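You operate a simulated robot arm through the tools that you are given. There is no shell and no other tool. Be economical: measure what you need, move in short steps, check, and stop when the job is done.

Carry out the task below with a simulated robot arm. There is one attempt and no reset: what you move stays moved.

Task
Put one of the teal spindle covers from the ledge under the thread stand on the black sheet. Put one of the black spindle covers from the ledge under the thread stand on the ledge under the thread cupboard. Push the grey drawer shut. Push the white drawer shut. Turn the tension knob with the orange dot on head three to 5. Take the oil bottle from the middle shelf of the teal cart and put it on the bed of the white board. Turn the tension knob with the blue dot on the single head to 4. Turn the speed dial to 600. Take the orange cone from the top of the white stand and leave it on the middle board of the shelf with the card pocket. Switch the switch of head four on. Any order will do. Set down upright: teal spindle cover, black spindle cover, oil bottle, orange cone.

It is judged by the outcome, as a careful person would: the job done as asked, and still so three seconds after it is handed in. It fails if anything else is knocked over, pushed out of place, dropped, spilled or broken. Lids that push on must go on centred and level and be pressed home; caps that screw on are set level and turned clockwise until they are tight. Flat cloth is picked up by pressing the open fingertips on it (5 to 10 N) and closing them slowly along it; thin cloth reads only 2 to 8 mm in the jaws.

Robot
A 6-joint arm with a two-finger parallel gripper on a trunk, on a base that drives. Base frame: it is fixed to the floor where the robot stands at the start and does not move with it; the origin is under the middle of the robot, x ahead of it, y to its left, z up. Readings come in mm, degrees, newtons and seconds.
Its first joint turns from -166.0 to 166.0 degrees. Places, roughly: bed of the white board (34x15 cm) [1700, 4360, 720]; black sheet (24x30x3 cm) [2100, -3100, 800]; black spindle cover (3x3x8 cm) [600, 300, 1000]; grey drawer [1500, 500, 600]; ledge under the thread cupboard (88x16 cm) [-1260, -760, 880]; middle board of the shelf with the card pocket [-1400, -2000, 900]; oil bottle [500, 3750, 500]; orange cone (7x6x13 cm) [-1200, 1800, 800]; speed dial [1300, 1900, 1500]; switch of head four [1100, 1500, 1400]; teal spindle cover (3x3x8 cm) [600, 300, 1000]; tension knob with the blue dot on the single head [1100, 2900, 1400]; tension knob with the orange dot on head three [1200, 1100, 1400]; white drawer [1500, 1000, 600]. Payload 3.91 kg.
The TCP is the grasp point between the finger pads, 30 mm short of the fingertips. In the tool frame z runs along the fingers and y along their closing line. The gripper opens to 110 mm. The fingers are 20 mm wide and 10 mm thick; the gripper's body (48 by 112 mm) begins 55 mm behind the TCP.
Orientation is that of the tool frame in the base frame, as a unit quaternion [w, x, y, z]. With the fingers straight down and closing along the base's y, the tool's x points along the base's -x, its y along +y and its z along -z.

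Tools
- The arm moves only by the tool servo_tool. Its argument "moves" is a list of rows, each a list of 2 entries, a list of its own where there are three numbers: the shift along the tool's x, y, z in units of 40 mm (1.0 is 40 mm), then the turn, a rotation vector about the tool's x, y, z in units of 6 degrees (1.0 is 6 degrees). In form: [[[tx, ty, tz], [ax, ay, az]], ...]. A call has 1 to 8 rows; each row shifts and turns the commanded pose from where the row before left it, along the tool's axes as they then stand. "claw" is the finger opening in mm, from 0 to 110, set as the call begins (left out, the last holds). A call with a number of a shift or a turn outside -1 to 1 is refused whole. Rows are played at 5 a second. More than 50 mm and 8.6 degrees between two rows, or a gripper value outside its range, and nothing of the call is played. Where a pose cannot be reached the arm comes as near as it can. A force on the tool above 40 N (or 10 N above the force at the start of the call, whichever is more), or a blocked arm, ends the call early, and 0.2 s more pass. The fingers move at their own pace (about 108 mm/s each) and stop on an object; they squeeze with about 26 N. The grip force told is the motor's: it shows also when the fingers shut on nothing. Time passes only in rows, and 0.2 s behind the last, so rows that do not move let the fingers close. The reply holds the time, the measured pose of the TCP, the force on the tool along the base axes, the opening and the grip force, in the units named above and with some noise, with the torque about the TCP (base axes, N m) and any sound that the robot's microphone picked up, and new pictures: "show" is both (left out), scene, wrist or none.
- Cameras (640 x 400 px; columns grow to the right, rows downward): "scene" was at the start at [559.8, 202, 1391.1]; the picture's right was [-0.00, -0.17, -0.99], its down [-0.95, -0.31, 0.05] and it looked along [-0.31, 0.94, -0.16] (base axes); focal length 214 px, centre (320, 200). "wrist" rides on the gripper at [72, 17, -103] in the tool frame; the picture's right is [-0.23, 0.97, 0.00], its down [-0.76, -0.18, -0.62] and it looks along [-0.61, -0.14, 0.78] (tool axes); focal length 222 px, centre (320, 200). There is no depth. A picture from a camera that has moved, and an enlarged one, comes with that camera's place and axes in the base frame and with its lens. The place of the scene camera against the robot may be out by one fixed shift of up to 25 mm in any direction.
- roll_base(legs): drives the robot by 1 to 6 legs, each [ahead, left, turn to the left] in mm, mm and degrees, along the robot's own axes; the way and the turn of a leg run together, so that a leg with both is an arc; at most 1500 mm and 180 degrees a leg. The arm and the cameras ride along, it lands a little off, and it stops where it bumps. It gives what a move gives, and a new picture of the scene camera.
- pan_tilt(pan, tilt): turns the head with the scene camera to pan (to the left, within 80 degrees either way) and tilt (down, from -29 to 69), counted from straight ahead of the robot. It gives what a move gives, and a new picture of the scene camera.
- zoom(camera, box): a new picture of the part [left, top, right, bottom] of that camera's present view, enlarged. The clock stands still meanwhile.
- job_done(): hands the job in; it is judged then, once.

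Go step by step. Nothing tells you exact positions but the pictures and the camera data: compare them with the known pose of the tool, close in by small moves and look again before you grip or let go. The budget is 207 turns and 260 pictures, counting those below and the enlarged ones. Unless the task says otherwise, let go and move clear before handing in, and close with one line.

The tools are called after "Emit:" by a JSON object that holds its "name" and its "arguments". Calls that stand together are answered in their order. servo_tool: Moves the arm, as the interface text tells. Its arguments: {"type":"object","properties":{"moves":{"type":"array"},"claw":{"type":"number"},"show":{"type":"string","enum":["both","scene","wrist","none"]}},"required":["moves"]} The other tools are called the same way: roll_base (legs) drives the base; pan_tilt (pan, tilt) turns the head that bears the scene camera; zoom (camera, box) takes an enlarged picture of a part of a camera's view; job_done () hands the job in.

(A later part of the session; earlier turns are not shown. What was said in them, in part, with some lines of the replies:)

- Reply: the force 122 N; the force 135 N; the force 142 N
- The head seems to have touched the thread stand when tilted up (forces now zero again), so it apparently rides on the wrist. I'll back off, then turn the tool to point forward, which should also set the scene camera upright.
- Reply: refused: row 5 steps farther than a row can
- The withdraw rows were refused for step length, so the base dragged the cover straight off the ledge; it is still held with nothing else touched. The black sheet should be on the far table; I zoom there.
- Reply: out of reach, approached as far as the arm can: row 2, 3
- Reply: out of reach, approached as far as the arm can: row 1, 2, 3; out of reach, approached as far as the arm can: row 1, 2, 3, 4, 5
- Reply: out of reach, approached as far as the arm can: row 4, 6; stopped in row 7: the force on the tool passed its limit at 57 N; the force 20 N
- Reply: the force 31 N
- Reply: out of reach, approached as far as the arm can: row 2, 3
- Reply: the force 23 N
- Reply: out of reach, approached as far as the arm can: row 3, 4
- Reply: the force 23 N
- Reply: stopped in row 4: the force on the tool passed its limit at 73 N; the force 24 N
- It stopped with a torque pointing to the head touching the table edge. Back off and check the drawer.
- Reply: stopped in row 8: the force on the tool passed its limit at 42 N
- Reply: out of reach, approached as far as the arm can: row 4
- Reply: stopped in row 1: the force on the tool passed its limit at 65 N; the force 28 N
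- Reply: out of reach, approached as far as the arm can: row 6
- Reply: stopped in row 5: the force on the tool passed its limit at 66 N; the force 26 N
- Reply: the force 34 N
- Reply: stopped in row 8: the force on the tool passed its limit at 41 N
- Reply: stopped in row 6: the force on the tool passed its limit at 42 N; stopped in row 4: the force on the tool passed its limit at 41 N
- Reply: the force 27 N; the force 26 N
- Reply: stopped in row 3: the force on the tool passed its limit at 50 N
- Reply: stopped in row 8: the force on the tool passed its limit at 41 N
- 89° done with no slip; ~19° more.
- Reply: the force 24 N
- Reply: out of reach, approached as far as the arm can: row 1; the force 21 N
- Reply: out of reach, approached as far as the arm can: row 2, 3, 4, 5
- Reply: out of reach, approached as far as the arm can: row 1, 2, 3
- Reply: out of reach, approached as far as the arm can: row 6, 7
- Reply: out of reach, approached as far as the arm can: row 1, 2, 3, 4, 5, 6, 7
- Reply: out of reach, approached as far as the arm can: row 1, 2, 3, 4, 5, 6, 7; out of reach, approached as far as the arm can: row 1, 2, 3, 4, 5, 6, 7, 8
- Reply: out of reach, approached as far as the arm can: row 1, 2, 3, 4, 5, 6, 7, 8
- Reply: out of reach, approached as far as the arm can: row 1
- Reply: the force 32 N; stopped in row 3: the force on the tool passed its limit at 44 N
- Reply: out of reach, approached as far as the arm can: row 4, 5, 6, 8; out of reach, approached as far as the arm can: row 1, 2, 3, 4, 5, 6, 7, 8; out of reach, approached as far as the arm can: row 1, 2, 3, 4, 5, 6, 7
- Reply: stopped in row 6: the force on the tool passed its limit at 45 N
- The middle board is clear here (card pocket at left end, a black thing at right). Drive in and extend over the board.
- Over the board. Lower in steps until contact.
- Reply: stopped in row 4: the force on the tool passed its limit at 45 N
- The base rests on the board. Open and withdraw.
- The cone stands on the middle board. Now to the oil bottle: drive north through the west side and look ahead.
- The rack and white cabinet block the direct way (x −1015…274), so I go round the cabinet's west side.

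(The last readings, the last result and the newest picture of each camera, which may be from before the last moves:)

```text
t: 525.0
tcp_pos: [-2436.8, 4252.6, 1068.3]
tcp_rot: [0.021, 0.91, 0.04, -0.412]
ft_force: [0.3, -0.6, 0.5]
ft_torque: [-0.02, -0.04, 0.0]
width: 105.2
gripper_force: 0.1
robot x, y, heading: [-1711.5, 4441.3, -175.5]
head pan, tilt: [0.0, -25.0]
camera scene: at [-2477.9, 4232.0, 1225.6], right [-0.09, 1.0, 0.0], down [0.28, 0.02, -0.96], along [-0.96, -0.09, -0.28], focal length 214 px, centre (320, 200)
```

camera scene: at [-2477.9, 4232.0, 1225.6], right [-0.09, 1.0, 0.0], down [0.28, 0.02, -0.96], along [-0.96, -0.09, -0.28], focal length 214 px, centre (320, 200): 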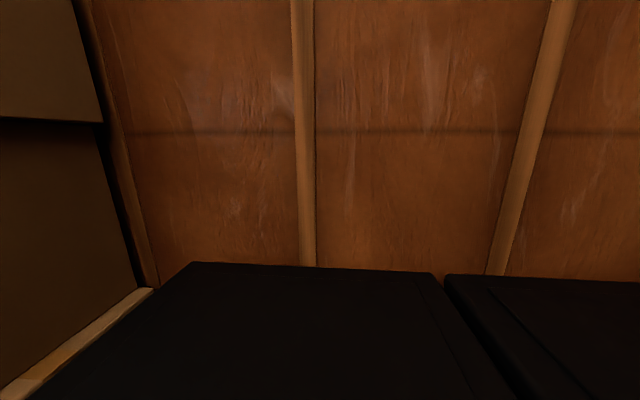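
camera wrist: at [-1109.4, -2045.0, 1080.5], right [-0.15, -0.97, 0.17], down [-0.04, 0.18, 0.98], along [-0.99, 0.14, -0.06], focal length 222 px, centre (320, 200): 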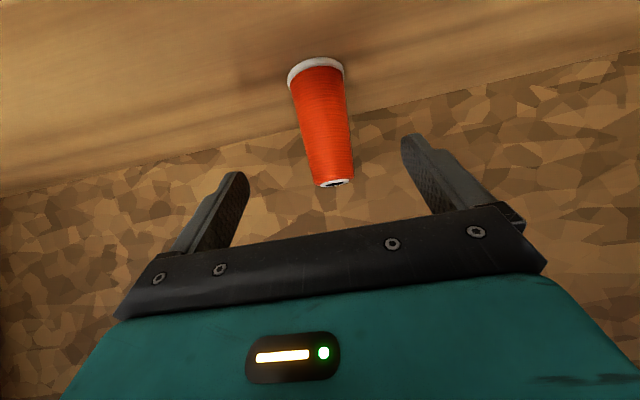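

Emit:
{"name": "roll_base", "arguments": {"legs": [[-400, 0, -4.5], [0, -110, 0], [-1000, 0, 0], [-900, 0, 0]]}}

```text
t: 536.4
tcp_pos: [-320.9, 4444.0, 1067.4]
tcp_rot: [0.004, 0.911, 0.003, -0.412]
ft_force: [0.0, 0.0, -0.1]
ft_torque: [-0.02, 0.0, 0.02]
width: 104.9
gripper_force: 0.0
robot x, y, heading: [421.2, 4572.6, 180.0]
head pan, tilt: [0.0, -25.0]
stopped in leg 4: the robot was blocked; the commanded pose is now the measured one
camera scene: at [-362.1, 4427.7, 1225.7], right [-0.01, 1.0, 0.0], down [0.28, 0.0, -0.96], along [-0.96, -0.01, -0.28], focal length 214 px, centre (320, 200)
```

scene: 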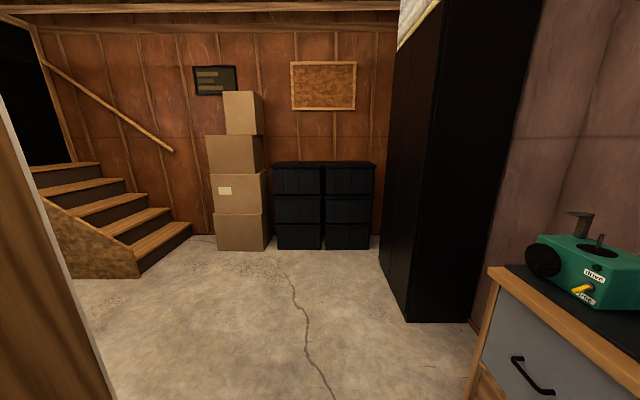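

The base touched something behind (probably the purple box); I move 30 mm clear and turn to face the cart.

Emit:
{"name": "roll_base", "arguments": {"legs": [[30, 0, 0], [0, 0, 90]]}}

```text
t: 541.0
tcp_pos: [532.3, 3832.3, 1066.7]
tcp_rot: [0.297, 0.637, 0.652, -0.286]
ft_force: [-0.9, 0.6, -0.2]
ft_torque: [0.02, -0.01, 0.0]
width: 105.1
gripper_force: 0.0
robot x, y, heading: [391.6, 4571.4, -89.3]
head pan, tilt: [0.0, -25.0]
camera scene: at [544.0, 3764.0, 1225.5], right [-1.0, -0.03, 0.0], down [0.0, 0.28, -0.96], along [0.03, -0.96, -0.28], focal length 214 px, centre (320, 200)
```

scene: 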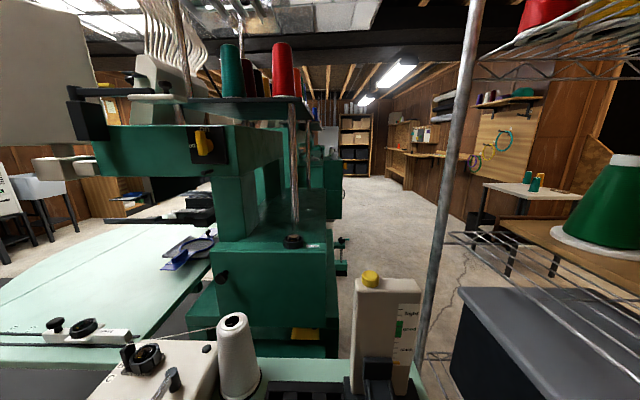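

Now lower the tool beside the cart's open side, and look in.

Emit:
{"name": "servo_tool", "arguments": {"moves": [[[0.84, 0, 0.7], [0, 0, 0]], [[0.84, 0, 0.7], [0, 0, 0]], [[0.84, 0, 0.7], [0, 0, 0]], [[0.84, 0, 0.7], [0, 0, 0]], [[0.84, 0, 0.7], [0, 0, 0]], [[0.84, 0, 0.7], [0, 0, 0]], [[0.84, 0, 0.7], [0, 0, 0]], [[0.84, 0, 0.7], [0, 0, 0]]], "show": "scene"}}

```text
t: 542.9
tcp_pos: [532.3, 3841.5, 715.6]
tcp_rot: [0.297, 0.637, 0.652, -0.286]
ft_force: [0.2, 0.7, 0.6]
ft_torque: [-0.03, 0.0, 0.03]
width: 105.1
gripper_force: 0.1
robot x, y, heading: [391.3, 4573.5, -89.1]
head pan, tilt: [0.0, -25.0]
camera scene: at [542.9, 3773.1, 874.0], right [-1.0, -0.03, -0.01], down [0.0, 0.28, -0.96], along [0.03, -0.96, -0.28], focal length 214 px, centre (320, 200)
```

scene: 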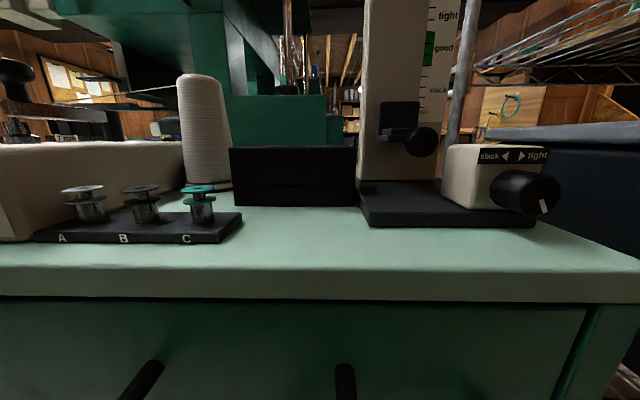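

A drawer with a handle is at the top; the open shelf is below. Back off 40 mm and lower further.

Emit:
{"name": "servo_tool", "arguments": {"moves": [[[0.67, 0, -0.74], [0, 0, 0]], [[0.84, 0, 0.75], [0, 0, 0]], [[0.84, 0, 0.75], [0, 0, 0]], [[0.84, 0, 0.75], [0, 0, 0]], [[0.84, 0, 0.75], [0, 0, 0]]], "show": "both"}}

```text
t: 544.0
tcp_pos: [535.5, 3879.7, 539.9]
tcp_rot: [0.298, 0.636, 0.652, -0.287]
ft_force: [0.5, 0.1, -0.2]
ft_torque: [0.01, -0.01, 0.02]
width: 105.2
gripper_force: 0.0
robot x, y, heading: [391.7, 4577.8, -89.2]
head pan, tilt: [0.0, -25.0]
camera scene: at [546.2, 3811.8, 696.8], right [-1.0, -0.03, 0.0], down [0.0, 0.28, -0.96], along [0.03, -0.96, -0.28], focal length 214 px, centre (320, 200)
camera wrist: at [549.9, 4006.3, 552.2], right [0.98, -0.12, 0.18], down [-0.18, -0.04, 0.98], along [-0.12, -0.99, -0.06], focal length 222 px, centre (320, 200)
```

scene: 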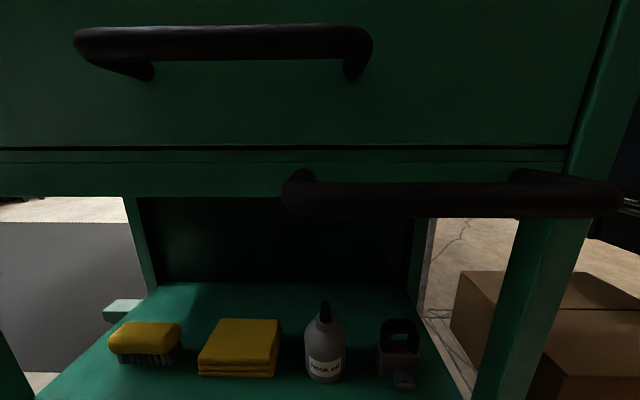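
wrist: 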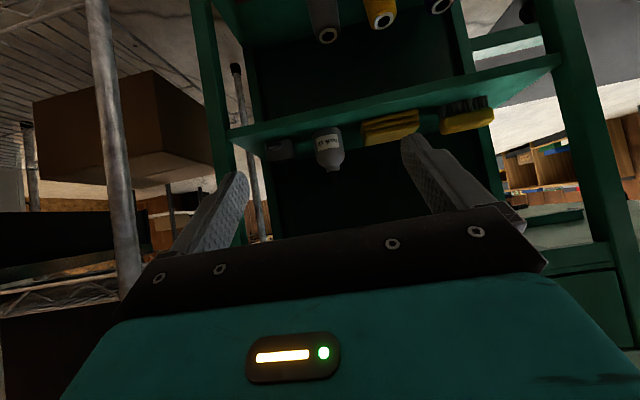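

I see the bottle "hook oil" at about x 535, y 3640, between a yellow cloth and a black holder. I fold the head down a bit and flatten the tool while moving in front of it.

Emit:
{"name": "pan_tilt", "arguments": {"pan": 0, "tilt": 20}}

Emit:
{"name": "servo_tool", "arguments": {"moves": [[[-0.14, 0, 0.68], [0, -1, 0]], [[-0.07, 0, 0.69], [0, -1, 0]], [[0, 0, 0.69], [0, -1, 0]], [[0.07, 0, 0.69], [0, -1, 0]], [[0.15, 0, 0.68], [0, -1, 0]]], "claw": 60, "show": "both"}}

```text
t: 545.2
tcp_pos: [533.9, 3879.8, 539.4]
tcp_rot: [0.296, 0.637, 0.652, -0.286]
ft_force: [0.2, 0.2, -0.5]
ft_torque: [0.02, -0.02, 0.01]
width: 105.3
gripper_force: 0.0
robot x, y, heading: [388.3, 4570.5, -89.0]
head pan, tilt: [0.0, 20.0]
camera scene: at [545.6, 3839.5, 631.3], right [-1.0, -0.03, 0.0], down [-0.02, 0.88, -0.48], along [0.02, -0.48, -0.88], focal length 214 px, centre (320, 200)
```

scene: 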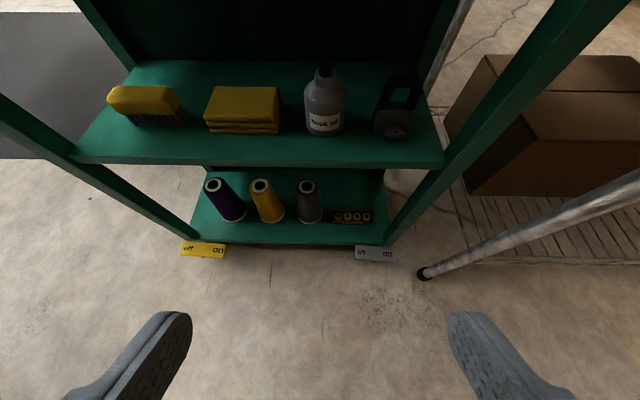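

```text
t: 546.4
tcp_pos: [562.3, 3754.0, 499.9]
tcp_rot: [0.423, 0.543, 0.569, -0.449]
ft_force: [0.7, 0.0, 0.5]
ft_torque: [0.04, -0.02, -0.01]
width: 59.9
gripper_force: 0.1
out of reach, approached as far as the arm can: row 2, 3, 4, 5
robot x, y, heading: [389.3, 4571.4, -89.4]
head pan, tilt: [0.0, 20.0]
camera scene: at [576.7, 3754.3, 593.2], right [-1.0, -0.01, 0.05], down [-0.05, 0.56, -0.83], along [-0.02, -0.83, -0.56], focal length 214 px, centre (320, 200)
camera wrist: at [577.1, 3871.7, 452.7], right [0.98, -0.05, 0.17], down [-0.13, 0.42, 0.9], along [-0.11, -0.91, 0.41], focal length 222 px, centre (320, 200)
```

scene: 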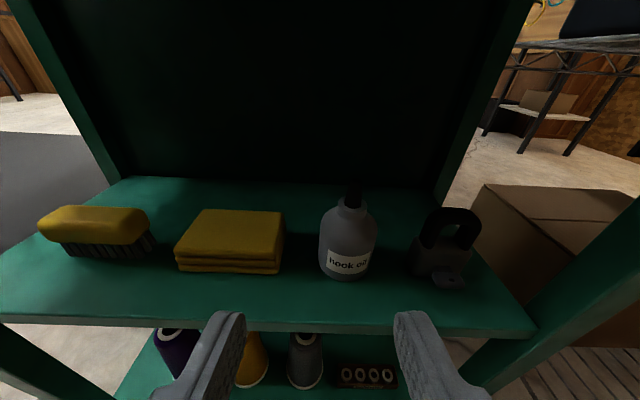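
wrist: 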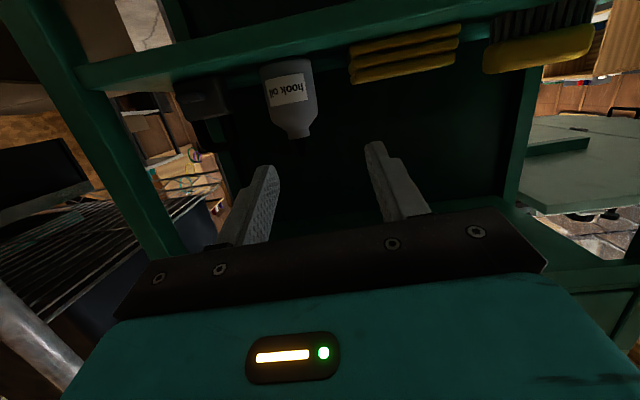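

Bottle ≈ (536, 3645), base z≈424. Shift sideways and advance toward it.

Emit:
{"name": "servo_tool", "arguments": {"moves": [[[0.35, -0.62, 0], [0, 0, 0]], [[0, 0, 0.8], [0, 0, 0]], [[0, 0, 0.7], [0, 0, 0]]], "show": "both"}}

```text
t: 547.2
tcp_pos: [550.2, 3685.0, 486.5]
tcp_rot: [0.426, 0.545, 0.568, -0.446]
ft_force: [0.3, 1.1, 0.5]
ft_torque: [0.01, 0.0, 0.01]
width: 59.9
gripper_force: 0.0
out of reach, approached as far as the arm can: row 1, 2, 3
robot x, y, heading: [392.1, 4571.8, -89.2]
head pan, tilt: [0.0, 20.0]
camera scene: at [564.7, 3684.7, 580.4], right [-1.0, -0.01, 0.04], down [-0.04, 0.56, -0.83], along [-0.02, -0.83, -0.56], focal length 214 px, centre (320, 200)
camera wrist: at [566.1, 3802.2, 440.0], right [0.98, -0.05, 0.18], down [-0.14, 0.42, 0.9], along [-0.12, -0.91, 0.41], focal length 222 px, centre (320, 200)
```

scene: 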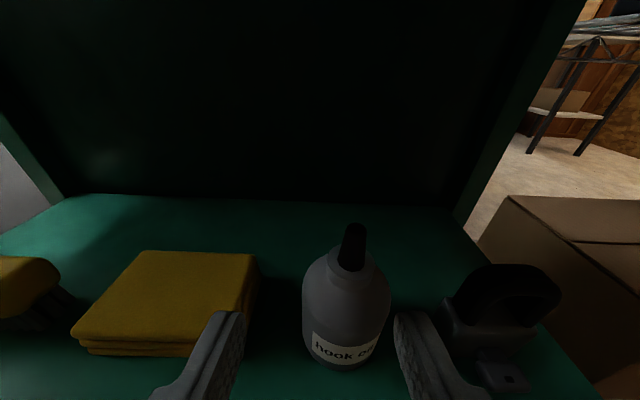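
wrist: 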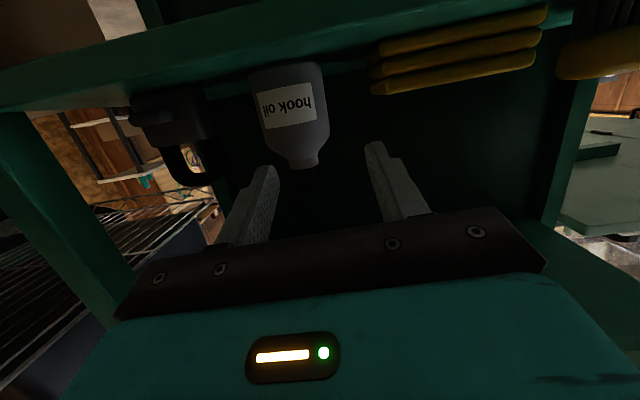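

The bottle is ~15 mm to the right; the arm is limited sideways, so I shift the base 22 mm instead.

Emit:
{"name": "roll_base", "arguments": {"legs": [[0, -30, 0]]}}

Emit:
{"name": "servo_tool", "arguments": {"moves": [[[0.3, 0.2, 0.1], [0, 0, 0]], [[0.2, 0, 0.4], [0, 0, 0]]], "show": "scene"}}

```text
t: 548.0
tcp_pos: [520.3, 3683.6, 487.5]
tcp_rot: [0.427, 0.544, 0.568, -0.447]
ft_force: [0.1, 0.2, 0.9]
ft_torque: [0.02, 0.04, -0.02]
width: 59.9
gripper_force: 0.0
robot x, y, heading: [365.0, 4574.0, -89.1]
head pan, tilt: [0.0, 20.0]
camera scene: at [534.4, 3684.6, 580.4], right [-1.0, -0.01, 0.04], down [-0.04, 0.56, -0.83], along [-0.02, -0.83, -0.56], focal length 214 px, centre (320, 200)
```

scene: 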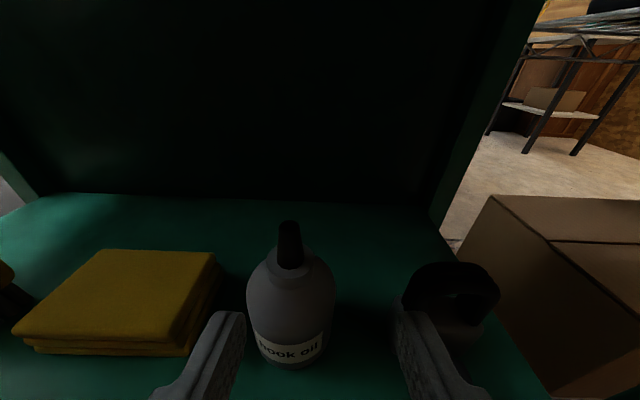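

```text
t: 548.6
tcp_pos: [526.9, 3668.1, 461.8]
tcp_rot: [0.426, 0.544, 0.568, -0.447]
ft_force: [-1.1, 0.0, 0.0]
ft_torque: [-0.02, 0.01, -0.01]
width: 60.1
gripper_force: 0.1
robot x, y, heading: [362.2, 4572.4, -89.2]
head pan, tilt: [0.0, 20.0]
camera scene: at [541.6, 3670.0, 556.4], right [-1.0, -0.01, 0.04], down [-0.04, 0.56, -0.83], along [-0.02, -0.83, -0.56], focal length 214 px, centre (320, 200)
```

scene: 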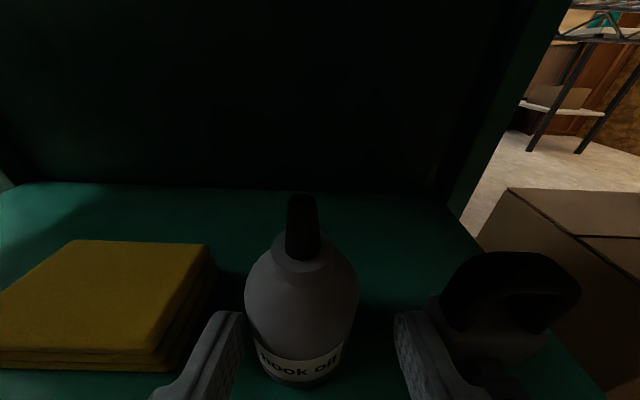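

Bottle is 8 mm to the left now; shift, advance 22 mm and close gently.

Emit:
{"name": "servo_tool", "arguments": {"moves": [[[0, 0.2, 0], [0, 0, 0]], [[-0.1, 0, 0.28], [0, 0, 0]], [[-0.1, 0, 0.28], [0, 0, 0]]], "show": "scene"}}

```text
t: 549.4
tcp_pos: [534.7, 3645.7, 465.1]
tcp_rot: [0.427, 0.545, 0.568, -0.446]
ft_force: [-0.3, 0.0, -0.5]
ft_torque: [-0.01, 0.0, -0.03]
width: 59.8
gripper_force: 0.0
robot x, y, heading: [359.0, 4571.6, -89.1]
head pan, tilt: [0.0, 20.0]
camera scene: at [550.6, 3646.9, 558.2], right [-1.0, -0.01, 0.04], down [-0.04, 0.56, -0.83], along [-0.02, -0.83, -0.56], focal length 214 px, centre (320, 200)
```

scene: 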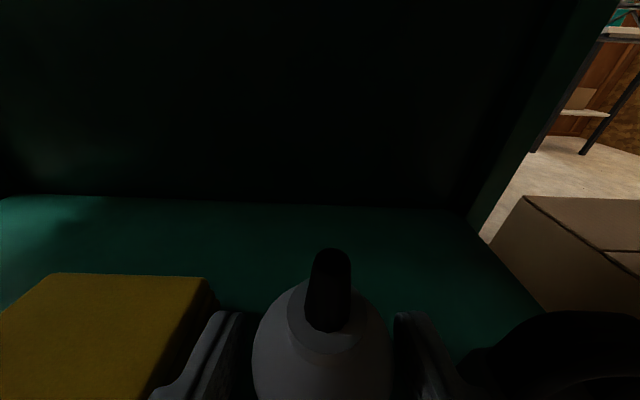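

Emit:
{"name": "servo_tool", "arguments": {"moves": [[[0, 0, 0], [0, 0, 0]], [[0, 0, 0], [0, 0, 0]], [[0, 0, 0], [0, 0, 0]]], "claw": 0, "show": "none"}}

Emit:
{"name": "servo_tool", "arguments": {"moves": [[[-0.3, 0, 0.07], [0, 0, 0]], [[-0.3, 0, 0.07], [0, 0, 0]]], "show": "wrist"}}

```text
t: 550.2
tcp_pos: [536.3, 3645.7, 464.8]
tcp_rot: [0.426, 0.545, 0.568, -0.447]
ft_force: [1.4, -0.4, 1.2]
ft_torque: [-0.01, -0.05, -0.01]
width: 48.0
gripper_force: 25.7
robot x, y, heading: [362.4, 4571.4, -89.1]
head pan, tilt: [0.0, 20.0]
```

```text
t: 550.8
tcp_pos: [535.6, 3635.0, 485.5]
tcp_rot: [0.426, 0.545, 0.568, -0.446]
ft_force: [0.5, 0.1, -1.3]
ft_torque: [0.01, -0.01, -0.01]
width: 48.4
gripper_force: 25.1
robot x, y, heading: [363.3, 4571.6, -89.1]
head pan, tilt: [0.0, 20.0]
camera wrist: at [553.0, 3754.2, 439.3], right [0.98, -0.05, 0.18], down [-0.14, 0.42, 0.9], along [-0.12, -0.91, 0.41], focal length 222 px, centre (320, 200)
```

wrist: 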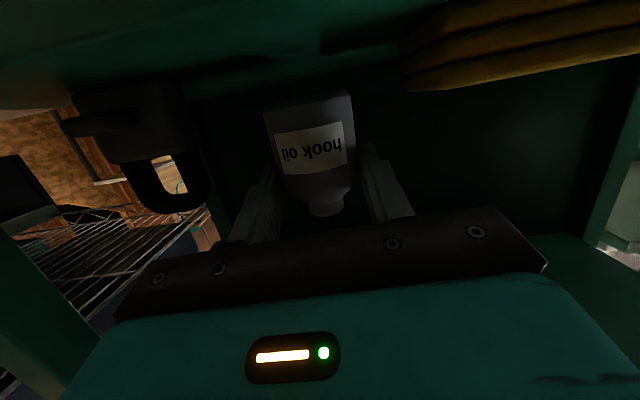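

Bottle gripped and lifted. Back out slowly below the handle bar: base back 60 mm first, then the arm.

Emit:
{"name": "roll_base", "arguments": {"legs": [[-70, 0, 0]]}}

Emit:
{"name": "servo_tool", "arguments": {"moves": [[[0, 0.1, -0.8], [0, 0, 0]], [[0, 0.1, -0.8], [0, 0, 0]], [[0, 0.1, -0.8], [0, 0, 0]]], "show": "none"}}

```text
t: 551.8
tcp_pos: [535.5, 3705.5, 486.4]
tcp_rot: [0.425, 0.546, 0.567, -0.448]
ft_force: [1.1, 0.0, -1.0]
ft_torque: [0.02, 0.01, -0.01]
width: 48.2
gripper_force: 26.3
robot x, y, heading: [356.3, 4642.9, -88.9]
head pan, tilt: [0.0, 20.0]
camera scene: at [549.9, 3706.5, 579.9], right [-1.0, -0.01, 0.04], down [-0.04, 0.56, -0.83], along [-0.02, -0.83, -0.56], focal length 214 px, centre (320, 200)
```

scene: 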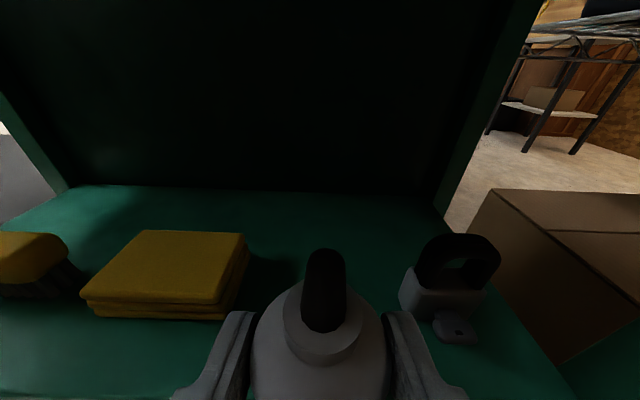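

```text
t: 552.6
tcp_pos: [549.3, 3799.1, 508.9]
tcp_rot: [0.426, 0.544, 0.568, -0.446]
ft_force: [0.3, -0.2, -1.6]
ft_torque: [0.01, 0.03, -0.01]
width: 48.1
gripper_force: 26.4
robot x, y, heading: [360.7, 4638.3, -89.4]
head pan, tilt: [0.0, 20.0]
```

Clear of the bar. Raise straight up with a little back-off.

Emit:
{"name": "servo_tool", "arguments": {"moves": [[[-0.9, 0, -0.4], [0, 0, 0]], [[-0.9, 0, -0.4], [0, 0, 0]], [[-0.95, 0, -0.3], [0, 0, 0]], [[-0.95, 0, -0.25], [0, 0, 0]], [[-0.95, 0, -0.25], [0, 0, 0]], [[-0.95, 0, -0.25], [0, 0, 0]], [[-0.95, 0, -0.25], [0, 0, 0]], [[-0.95, 0, -0.25], [0, 0, 0]]], "show": "none"}}

Emit:
{"name": "servo_tool", "arguments": {"moves": [[[-0.95, 0, -0.25], [0, 0, 0]], [[-0.95, 0, -0.25], [0, 0, 0]], [[-0.95, 0, -0.25], [0, 0, 0]], [[-0.95, 0, -0.25], [0, 0, 0]], [[-0.95, 0, -0.25], [0, 0, 0]], [[-0.95, 0, -0.25], [0, 0, 0]]], "show": "wrist"}}

```text
t: 554.4
tcp_pos: [562.9, 3818.8, 822.3]
tcp_rot: [0.426, 0.544, 0.569, -0.446]
ft_force: [-0.1, -0.8, -2.0]
ft_torque: [0.03, 0.0, -0.03]
width: 48.3
gripper_force: 25.8
robot x, y, heading: [359.6, 4645.1, -89.1]
head pan, tilt: [0.0, 20.0]
```

```text
t: 555.8
tcp_pos: [571.5, 3823.7, 1059.1]
tcp_rot: [0.425, 0.545, 0.568, -0.447]
ft_force: [0.7, -0.3, -0.8]
ft_torque: [0.01, 0.0, -0.02]
width: 48.3
gripper_force: 26.1
robot x, y, heading: [360.0, 4639.3, -89.2]
head pan, tilt: [0.0, 20.0]
camera wrist: at [588.0, 3939.9, 1013.8], right [0.98, -0.05, 0.18], down [-0.14, 0.42, 0.9], along [-0.12, -0.91, 0.41], focal length 222 px, centre (320, 200)
```

wrist: 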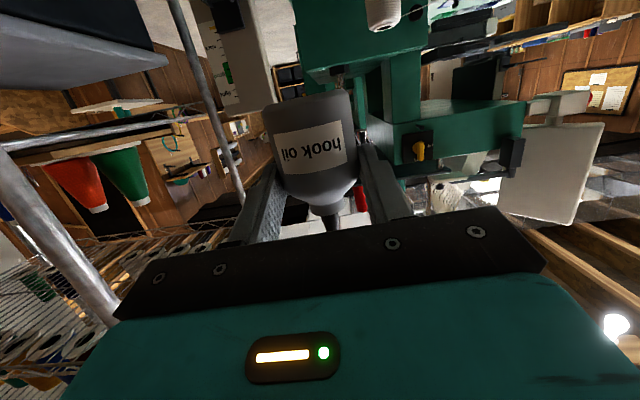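

Bottle is held upright. Retract a bit and drive back round the rack.

Emit:
{"name": "servo_tool", "arguments": {"moves": [[[-0.3, 0, -0.9], [0, 0, 0]], [[-0.3, 0, -0.9], [0, 0, 0]], [[-0.3, 0, -0.9], [0, 0, 0]], [[-0.3, 0, -0.9], [0, 0, 0]]], "show": "none"}}

Emit:
{"name": "roll_base", "arguments": {"legs": [[0, 0, -91], [1000, 0, 0], [900, 0, 0], [0, 1300, 0], [0, 480, 0]]}}

```text
t: 556.8
tcp_pos: [574.5, 3950.4, 1137.2]
tcp_rot: [0.425, 0.545, 0.568, -0.447]
ft_force: [-0.4, -1.8, -0.8]
ft_torque: [0.0, 0.02, 0.02]
width: 48.0
gripper_force: 26.3
robot x, y, heading: [361.3, 4642.9, -89.2]
head pan, tilt: [0.0, 20.0]
```

```text
t: 578.8
tcp_pos: [-2214.8, 2610.5, 1138.5]
tcp_rot: [-0.016, 0.787, 0.014, -0.617]
ft_force: [0.0, 0.4, -0.7]
ft_torque: [0.0, -0.03, 0.0]
width: 48.0
gripper_force: 26.6
robot x, y, heading: [-1521.4, 2820.0, -179.3]
head pan, tilt: [0.0, 20.0]
camera scene: at [-2186.9, 2590.1, 1231.6], right [0.0, 1.0, 0.04], down [0.56, 0.04, -0.83], along [-0.83, 0.02, -0.56], focal length 214 px, centre (320, 200)
```

scene: 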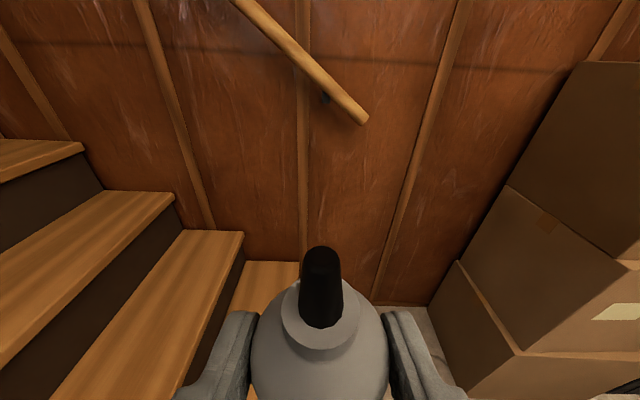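

Emit:
{"name": "roll_base", "arguments": {"legs": [[-1340, 0, -0.7], [0, 1450, 0], [0, 1450, 0], [0, 1450, 0], [0, 700, 0]]}}

```text
t: 609.3
tcp_pos: [-957.3, -2423.1, 1138.2]
tcp_rot: [-0.019, 0.787, 0.01, -0.617]
ft_force: [-0.6, -0.8, -0.2]
ft_torque: [0.02, 0.0, -0.01]
width: 47.9
gripper_force: 26.0
robot x, y, heading: [-260.8, -2217.9, 180.0]
head pan, tilt: [0.0, 20.0]
camera scene: at [-928.5, -2444.2, 1231.6], right [0.01, 1.0, 0.04], down [0.56, 0.03, -0.83], along [-0.83, 0.03, -0.56], focal length 214 px, centre (320, 200)
```

scene: 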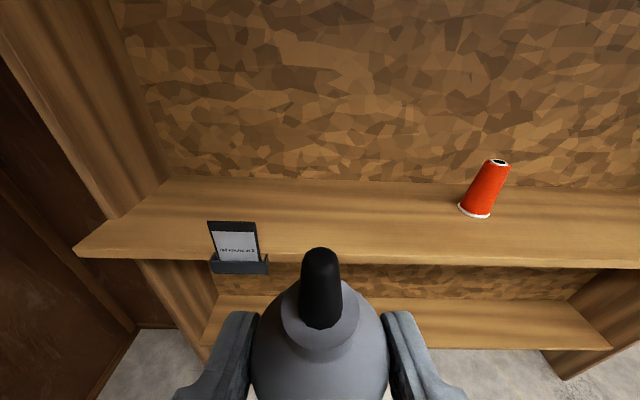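

Emit:
{"name": "roll_base", "arguments": {"legs": [[0, 70, 0], [-1400, 0, 0], [-1390, 0, 0]]}}

```text
t: 623.4
tcp_pos: [1815.9, -2547.7, 1137.4]
tcp_rot: [-0.032, 0.787, -0.006, -0.616]
ft_force: [0.6, -0.5, -0.7]
ft_torque: [-0.02, -0.03, 0.0]
width: 48.1
gripper_force: 26.5
robot x, y, heading: [2518.3, -2376.8, 177.6]
head pan, tilt: [0.0, 20.0]
camera scene: at [1843.7, -2567.8, 1231.6], right [0.05, 1.0, 0.04], down [0.56, 0.01, -0.83], along [-0.83, 0.06, -0.56], focal length 214 px, centre (320, 200)
```

scene: 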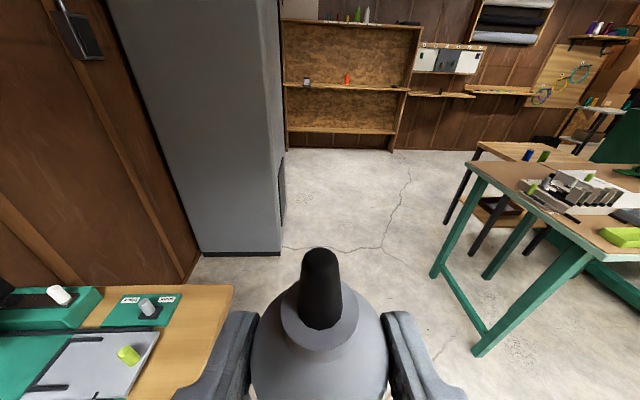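

Emit:
{"name": "roll_base", "arguments": {"legs": [[0, 0, 2.4], [0, -1480, 0], [0, -1480, 0], [0, -1480, 0], [0, -1450, 0]]}}

Emit:
{"name": "pan_tilt", "arguments": {"pan": -60, "tilt": 10}}

```text
t: 651.8
tcp_pos: [1711.1, 3285.4, 1139.4]
tcp_rot: [-0.008, 0.787, 0.023, -0.616]
ft_force: [-0.3, -1.2, -1.4]
ft_torque: [0.03, -0.03, 0.03]
width: 47.9
gripper_force: 26.1
robot x, y, heading: [2397.6, 3514.5, -178.0]
head pan, tilt: [0.0, 20.0]
camera scene: at [1738.1, 3266.3, 1232.9], right [-0.03, 1.0, 0.04], down [0.56, 0.05, -0.83], along [-0.83, 0.0, -0.56], focal length 214 px, centre (320, 200)
```

scene: 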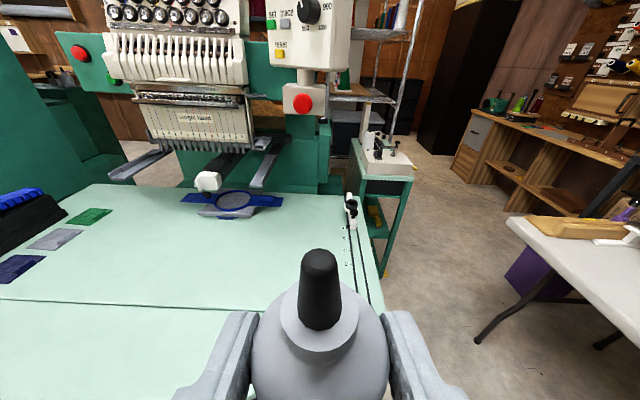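

```text
t: 653.1
tcp_pos: [1710.3, 3281.3, 1138.3]
tcp_rot: [-0.009, 0.786, 0.026, -0.617]
ft_force: [0.7, -1.0, -0.6]
ft_torque: [-0.02, -0.03, 0.0]
width: 47.7
gripper_force: 26.2
robot x, y, heading: [2395.9, 3508.4, -178.2]
head pan, tilt: [-60.0, 10.0]
camera scene: at [1777.5, 3340.6, 1262.6], right [0.83, 0.51, 0.23], down [0.32, -0.1, -0.94], along [-0.46, 0.85, -0.25], focal length 214 px, centre (320, 200)
```

scene: 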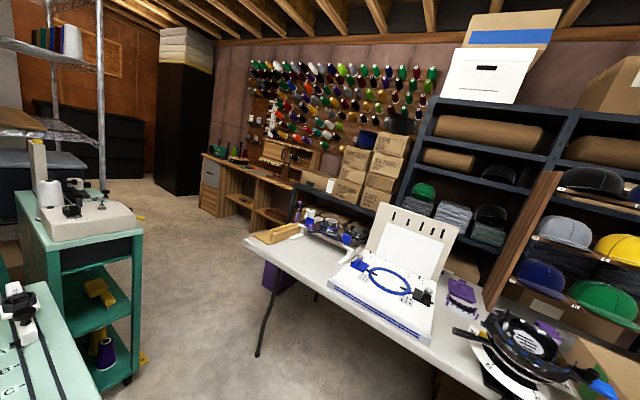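

Emit:
{"name": "zoom", "arguments": {"camera": "scene", "box": [310, 190, 490, 350]}}

```text
2.50 times, centred on (400, 270) of scene
camera zoom: at [1777.5, 3340.6, 1262.6], right [0.83, 0.51, 0.23], down [0.32, -0.1, -0.94], along [-0.46, 0.85, -0.25], focal length 536 px, centre (120, 25)
```

zoom: 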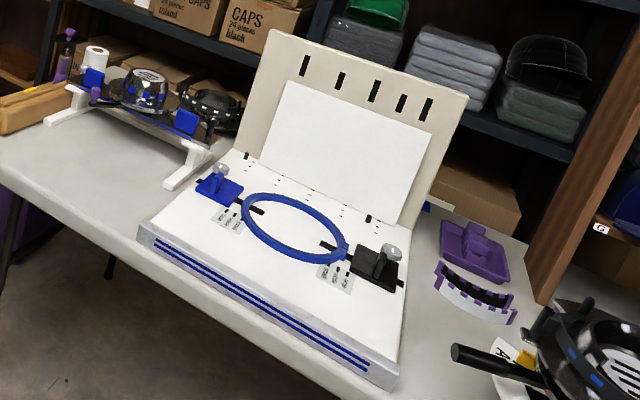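

The bed has a hoop lying on its middle; the middle of the hoop (≈1693, 4345) is free bed. Because of the wrist camera I'll first set the bottle on the bed's front strip, regrip steeper, then place it in the middle. Face the table.

Emit:
{"name": "roll_base", "arguments": {"legs": [[0, 0, -91.8], [-120, 460, 0]]}}

Emit:
{"name": "pan_tilt", "arguments": {"pan": 0, "tilt": 30}}

```text
t: 659.9
tcp_pos: [1746.4, 4103.1, 1137.1]
tcp_rot: [-0.456, 0.558, -0.555, -0.416]
ft_force: [0.0, -0.7, 0.1]
ft_torque: [-0.03, -0.03, 0.0]
width: 47.8
gripper_force: 26.1
robot x, y, heading: [1939.8, 3400.0, 88.5]
head pan, tilt: [-60.0, 10.0]
camera scene: at [1830.8, 4025.8, 1261.8], right [0.46, -0.86, 0.23], down [-0.12, -0.32, -0.94], along [0.88, 0.41, -0.25], focal length 214 px, centre (320, 200)
```

scene: 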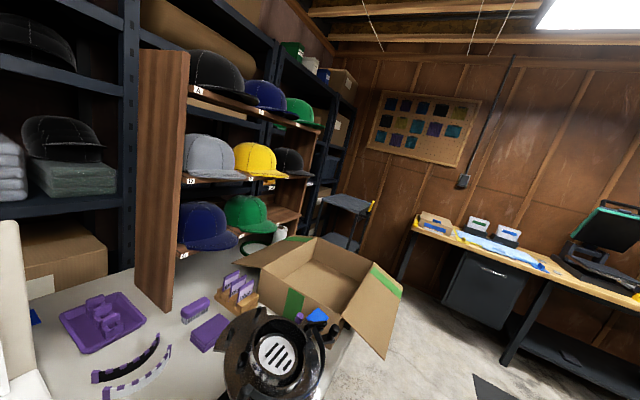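

```text
t: 661.2
tcp_pos: [1746.3, 4096.8, 1141.6]
tcp_rot: [-0.457, 0.557, -0.553, -0.418]
ft_force: [0.0, -0.5, -0.1]
ft_torque: [-0.06, 0.0, -0.01]
width: 47.9
gripper_force: 25.8
robot x, y, heading: [1935.4, 3401.7, 88.5]
head pan, tilt: [0.0, 30.0]
camera scene: at [1753.4, 4057.0, 1219.6], right [1.0, -0.03, 0.05], down [0.01, -0.69, -0.72], along [0.06, 0.72, -0.69], focal length 214 px, centre (320, 200)
```

scene: 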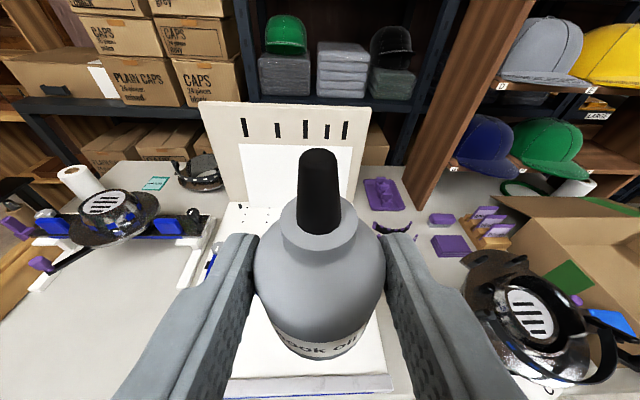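

Bed front edge at y≈4130. Move forward to y≈4165 while lowering.

Emit:
{"name": "servo_tool", "arguments": {"moves": [[[0.95, 0, 0.44], [0, 0, 0]], [[0.95, 0, 0.44], [0, 0, 0]], [[0.95, 0, 0.44], [0, 0, 0]], [[0.95, 0, 0.44], [0, 0, 0]], [[0.95, 0, 0.44], [0, 0, 0]], [[0.95, 0, 0.44], [0, 0, 0]], [[0.95, 0, 0.44], [0, 0, 0]]], "show": "wrist"}}

```text
t: 662.8
tcp_pos: [1761.9, 4152.8, 854.3]
tcp_rot: [-0.457, 0.557, -0.553, -0.417]
ft_force: [0.1, -0.3, -0.9]
ft_torque: [-0.05, 0.02, 0.01]
width: 47.9
gripper_force: 26.1
robot x, y, heading: [1941.3, 3399.6, 88.9]
head pan, tilt: [0.0, 30.0]
camera wrist: at [1745.1, 4037.7, 807.4], right [-0.98, 0.08, 0.17], down [0.12, -0.43, 0.89], along [0.15, 0.9, 0.41], focal length 222 px, centre (320, 200)
```

wrist: 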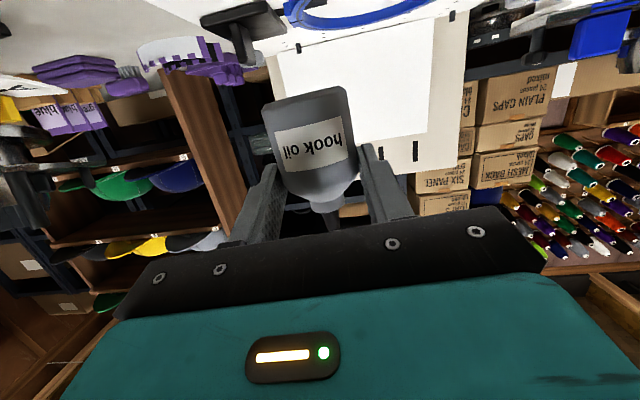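

Emit:
{"name": "servo_tool", "arguments": {"moves": [[[0.4, 0.1, 0.45], [0, 0, 0]], [[0.35, 0.1, 0.09], [0, 0, 0]], [[0.15, 0, 0.036], [0, 0, 0]], [[0.12, 0, 0.03], [0, 0, 0]], [[0.12, 0, 0.03], [0, 0, 0]], [[0.1, 0, 0.025], [0, 0, 0]], [[0.1, 0, 0.025], [0, 0, 0]], [[0.1, 0, 0.025], [0, 0, 0]]], "show": "wrist"}}

```text
t: 664.6
tcp_pos: [1759.2, 4169.7, 790.5]
tcp_rot: [-0.457, 0.557, -0.554, -0.417]
ft_force: [0.2, -0.5, -2.0]
ft_torque: [-0.02, 0.01, 0.03]
width: 47.7
gripper_force: 26.3
robot x, y, heading: [1940.3, 3401.5, 88.4]
head pan, tilt: [0.0, 30.0]
camera wrist: at [1741.0, 4052.3, 743.4], right [-0.98, 0.08, 0.17], down [0.12, -0.43, 0.89], along [0.15, 0.9, 0.41], focal length 222 px, centre (320, 200)
```

wrist: 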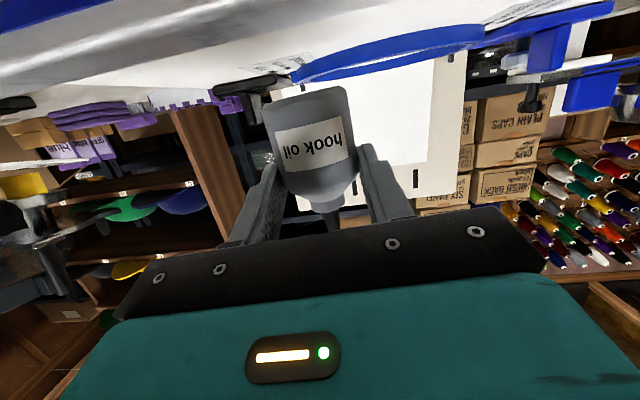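

Emit:
{"name": "servo_tool", "arguments": {"moves": [[[0.1, 0, 0.025], [0, 0, 0]], [[0.1, 0, 0.025], [0, 0, 0]], [[0.1, 0, 0.025], [0, 0, 0]], [[0.1, 0, 0.025], [0, 0, 0]], [[0.1, 0, 0.025], [0, 0, 0]], [[0.1, 0, 0.025], [0, 0, 0]], [[0.1, 0, 0.025], [0, 0, 0]], [[0.1, 0, 0.025], [0, 0, 0]]], "show": "wrist"}}

```text
t: 666.4
tcp_pos: [1760.3, 4169.4, 759.8]
tcp_rot: [-0.459, 0.555, -0.553, -0.419]
ft_force: [3.9, -2.3, 27.0]
ft_torque: [0.54, 0.22, 0.0]
width: 48.3
gripper_force: 25.7
robot x, y, heading: [1941.0, 3404.8, 88.5]
head pan, tilt: [0.0, 30.0]
camera wrist: at [1743.3, 4052.8, 712.8], right [-0.98, 0.08, 0.18], down [0.12, -0.44, 0.89], along [0.15, 0.9, 0.42], focal length 222 px, centre (320, 200)
```

wrist: 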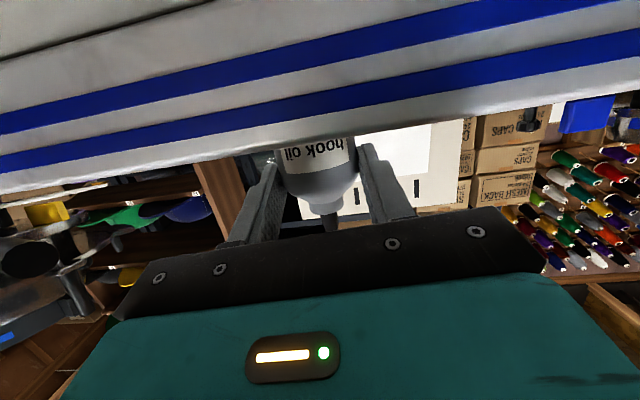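

Contact of the bottle with the bed. Release, back off and look.

Emit:
{"name": "servo_tool", "arguments": {"moves": [[[0, 0, 0], [0, 0, 0]], [[0, 0, 0], [0, 0, 0]], [[0, 0, -0.5], [0, 0, 0]], [[0, 0, -1], [0, 0, 0]], [[-0.6, 0, -0.7], [0, 0, 0]], [[-1, 0, 0], [0, 0, 0]], [[-1, 0, 0], [0, 0, 0]]], "claw": 80, "show": "scene"}}

```text
t: 668.0
tcp_pos: [1752.4, 4110.0, 877.3]
tcp_rot: [-0.457, 0.558, -0.554, -0.417]
ft_force: [1.0, 1.2, 0.0]
ft_torque: [-0.01, -0.01, 0.02]
width: 80.2
gripper_force: 0.0
robot x, y, heading: [1936.8, 3403.2, 88.6]
head pan, tilt: [0.0, 30.0]
camera scene: at [1759.7, 4069.2, 955.7], right [1.0, -0.03, 0.05], down [0.01, -0.69, -0.72], along [0.06, 0.72, -0.69], focal length 214 px, centre (320, 200)
```

scene: 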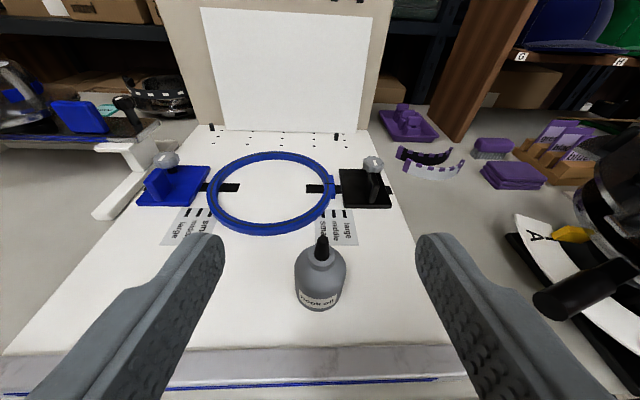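

The bottle stands upright on the bed's front. To be surely in the bed's middle, I pitch to 42°, regrip and move it into the ring's free centre.

Emit:
{"name": "servo_tool", "arguments": {"moves": [[[0, 0, 0], [0, 0.94, 0.1]], [[0, 0, 0], [0, 0.94, 0.1]], [[0, 0, 0], [0, 0.94, 0.1]], [[0, 0, 0], [0, 0.94, 0.1]], [[0, 0, 0], [0, 0.94, 0.07]], [[0.65, -0.09, 0.18], [0, 0, 0]], [[0.64, -0.08, 0.18], [0, 0, 0]]], "show": "both"}}

```text
t: 669.6
tcp_pos: [1756.2, 4083.6, 831.0]
tcp_rot: [0.298, -0.628, 0.662, 0.28]
ft_force: [0.5, 0.3, 0.0]
ft_torque: [0.01, 0.03, 0.02]
width: 80.1
gripper_force: 0.2
robot x, y, heading: [1938.8, 3400.9, 88.8]
head pan, tilt: [0.0, 30.0]
camera scene: at [1767.2, 4078.7, 913.2], right [1.0, -0.05, 0.0], down [-0.05, -0.95, -0.31], along [0.02, 0.31, -0.95], focal length 214 px, centre (320, 200)
camera wrist: at [1734.2, 3959.9, 845.7], right [-0.97, 0.2, 0.17], down [0.18, 0.03, 0.98], along [0.19, 0.98, -0.07], focal length 222 px, centre (320, 200)
```

scene: 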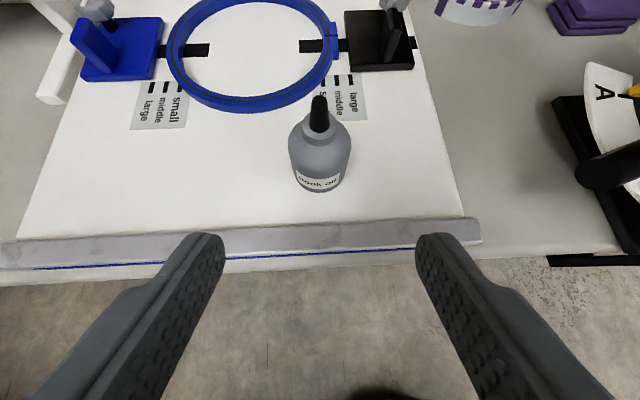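
wrist: 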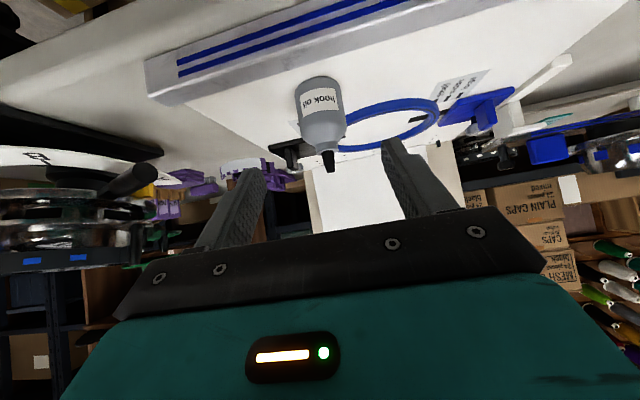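

Aligned. Advance along the tool axis and close.

Emit:
{"name": "servo_tool", "arguments": {"moves": [[[-0.05, 0, 0.9], [0, 0, 0]], [[-0.05, 0, 0.9], [0, 0, 0]], [[-0.05, 0, 0.85], [0, 0, 0]]], "show": "wrist"}}

Emit:
{"name": "servo_tool", "arguments": {"moves": [[[0, 0, 0], [0, 0, 0]], [[0, 0, 0], [0, 0, 0]], [[0, 0, 0], [0, 0, 0]]], "claw": 0, "show": "none"}}

```text
t: 670.4
tcp_pos: [1760.7, 4165.9, 763.9]
tcp_rot: [0.298, -0.629, 0.662, 0.28]
ft_force: [0.9, -0.7, 0.5]
ft_torque: [-0.01, 0.01, 0.01]
width: 80.3
gripper_force: 0.1
robot x, y, heading: [1942.1, 3402.5, 88.5]
head pan, tilt: [0.0, 30.0]
camera wrist: at [1738.6, 4042.4, 778.7], right [-0.97, 0.2, 0.17], down [0.18, 0.03, 0.98], along [0.19, 0.98, -0.07], focal length 222 px, centre (320, 200)
```

wrist: 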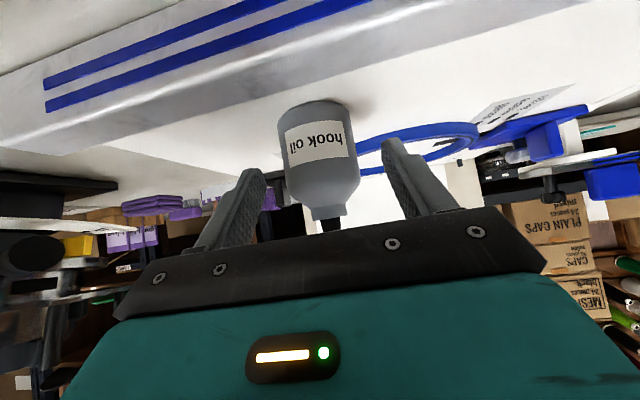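

```text
t: 671.2
tcp_pos: [1760.8, 4166.1, 763.5]
tcp_rot: [0.298, -0.628, 0.662, 0.28]
ft_force: [-1.0, 0.3, 0.9]
ft_torque: [0.0, -0.01, -0.02]
width: 48.0
gripper_force: 26.4
robot x, y, heading: [1938.4, 3399.7, 88.6]
head pan, tilt: [0.0, 30.0]
```

Gripped. Lift and carry it over the ring's centre.

Emit:
{"name": "servo_tool", "arguments": {"moves": [[[-0.74, 0, -0.67], [0, 0, 0]], [[-0.6, 0, -0.54], [0, 0, 0]], [[-0.7, 0.44, 0.78], [0, 0, 0]], [[-0.7, 0.44, 0.78], [0, 0, 0]], [[-0.7, 0.44, 0.78], [0, 0, 0]], [[-0.7, 0.44, 0.78], [0, 0, 0]]], "show": "both"}}

```text
t: 672.6
tcp_pos: [1702.3, 4339.3, 840.2]
tcp_rot: [0.298, -0.629, 0.662, 0.28]
ft_force: [0.0, -1.3, -0.5]
ft_torque: [-0.02, 0.01, 0.01]
width: 47.8
gripper_force: 26.3
robot x, y, heading: [1938.6, 3398.4, 88.7]
head pan, tilt: [0.0, 30.0]
camera scene: at [1712.7, 4333.3, 921.1], right [1.0, -0.05, 0.0], down [-0.05, -0.95, -0.31], along [0.02, 0.31, -0.95], focal length 214 px, centre (320, 200)
camera wrist: at [1679.7, 4214.6, 853.4], right [-0.97, 0.2, 0.17], down [0.18, 0.03, 0.98], along [0.19, 0.98, -0.07], focal length 222 px, centre (320, 200)
```

scene: 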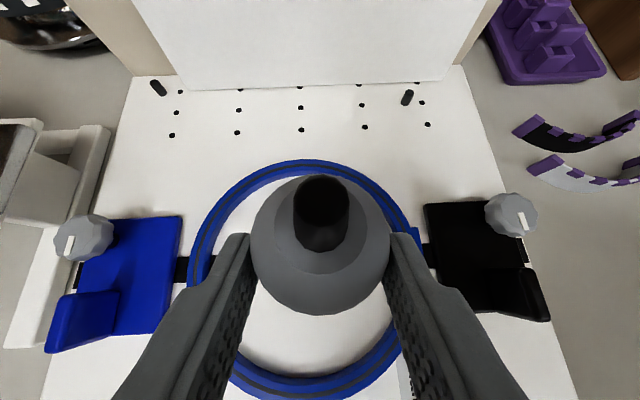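
wrist: 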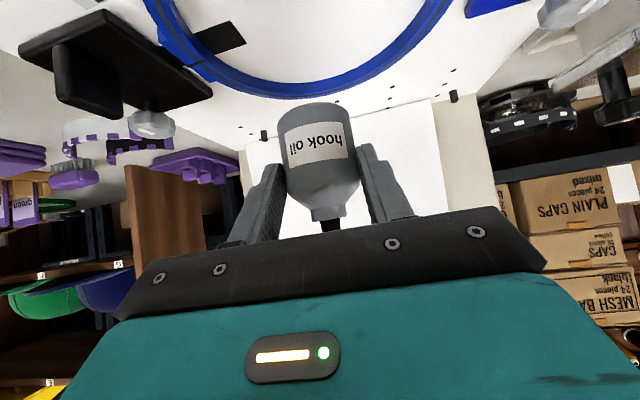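

Nearly centred in the ring. Shift 12 mm left and lower to contact.

Emit:
{"name": "servo_tool", "arguments": {"moves": [[[0.55, 0.3, 0.5], [0, 0, 0]], [[0.55, 0, 0.5], [0, 0, 0]], [[0.1, 0, 0.09], [0, 0, 0]], [[0.08, 0, 0.072], [0, 0, 0]], [[0.08, 0, 0.072], [0, 0, 0]], [[0.08, 0, 0.072], [0, 0, 0]], [[0.06, 0, 0.054], [0, 0, 0]], [[0.06, 0, 0.054], [0, 0, 0]]], "show": "none"}}

```text
t: 674.4
tcp_pos: [1689.2, 4338.4, 755.9]
tcp_rot: [0.299, -0.628, 0.661, 0.281]
ft_force: [-0.8, 2.1, 26.5]
ft_torque: [0.65, 0.0, 0.09]
width: 48.3
gripper_force: 25.6
robot x, y, heading: [1940.3, 3397.1, 88.6]
head pan, tilt: [0.0, 30.0]
```

Contact. Relax, release and withdraw.

Emit:
{"name": "servo_tool", "arguments": {"moves": [[[-0.05, 0, -0.045], [0, 0, 0]], [[0, 0, 0], [0, 0, 0]], [[0, 0, 0], [0, 0, 0]], [[0, 0, -0.6], [0, 0, 0]], [[0, 0, -1], [0, 0, 0]], [[0, 0, -1], [0, 0, 0]], [[0, 0, -1], [0, 0, 0]]], "claw": 76, "show": "scene"}}

```text
t: 676.0
tcp_pos: [1681.5, 4233.1, 851.0]
tcp_rot: [0.297, -0.629, 0.661, 0.28]
ft_force: [-0.6, -0.4, -1.1]
ft_torque: [0.05, -0.01, 0.01]
width: 76.0
gripper_force: 0.0
robot x, y, heading: [1938.8, 3404.1, 88.6]
head pan, tilt: [0.0, 30.0]
camera scene: at [1692.6, 4227.8, 932.6], right [1.0, -0.05, 0.01], down [-0.05, -0.95, -0.31], along [0.02, 0.31, -0.95], focal length 214 px, centre (320, 200)
```

scene: 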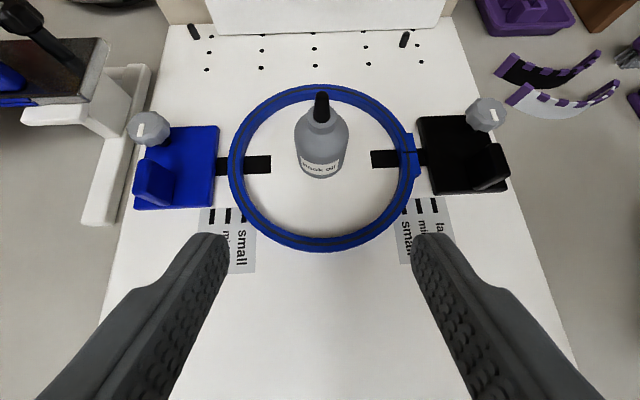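

All ten items are done: the bottle stands upright in the free middle of the bed. I move the arm clear before handing in.

Emit:
{"name": "servo_tool", "arguments": {"moves": [[[0, 0, -1], [0, 0, 0]], [[0, 0, -1], [0, 0, 0]], [[0, 0, -1], [0, 0, 0]]], "show": "scene"}}

```text
t: 676.8
tcp_pos: [1675.1, 4144.2, 929.3]
tcp_rot: [0.298, -0.629, 0.662, 0.28]
ft_force: [-0.4, -0.1, -0.7]
ft_torque: [-0.01, 0.01, -0.03]
width: 76.0
gripper_force: 0.1
robot x, y, heading: [1942.4, 3398.7, 88.6]
head pan, tilt: [0.0, 30.0]
camera scene: at [1686.8, 4139.3, 1011.3], right [1.0, -0.05, 0.0], down [-0.05, -0.95, -0.31], along [0.02, 0.31, -0.95], focal length 214 px, centre (320, 200)
```

scene: 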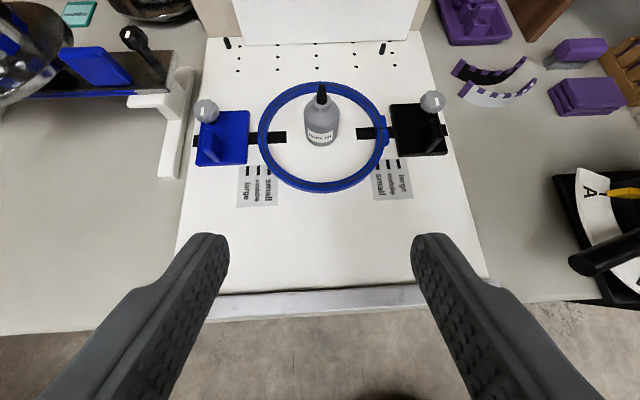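

The bottle stands on the bed and the arm is clear of everything, so I hand the job in.

Emit:
{"name": "job_done", "arguments": {}}

```text
The job is handed in.
```

I completed all ten tasks and handed the job in; the four items I moved were standing upright when last seen. Two bumps to know about: the head pressed the thread stand at about 120 N early on, and the base bumped something behind it by the teal cart. I saw nothing out of place after either.
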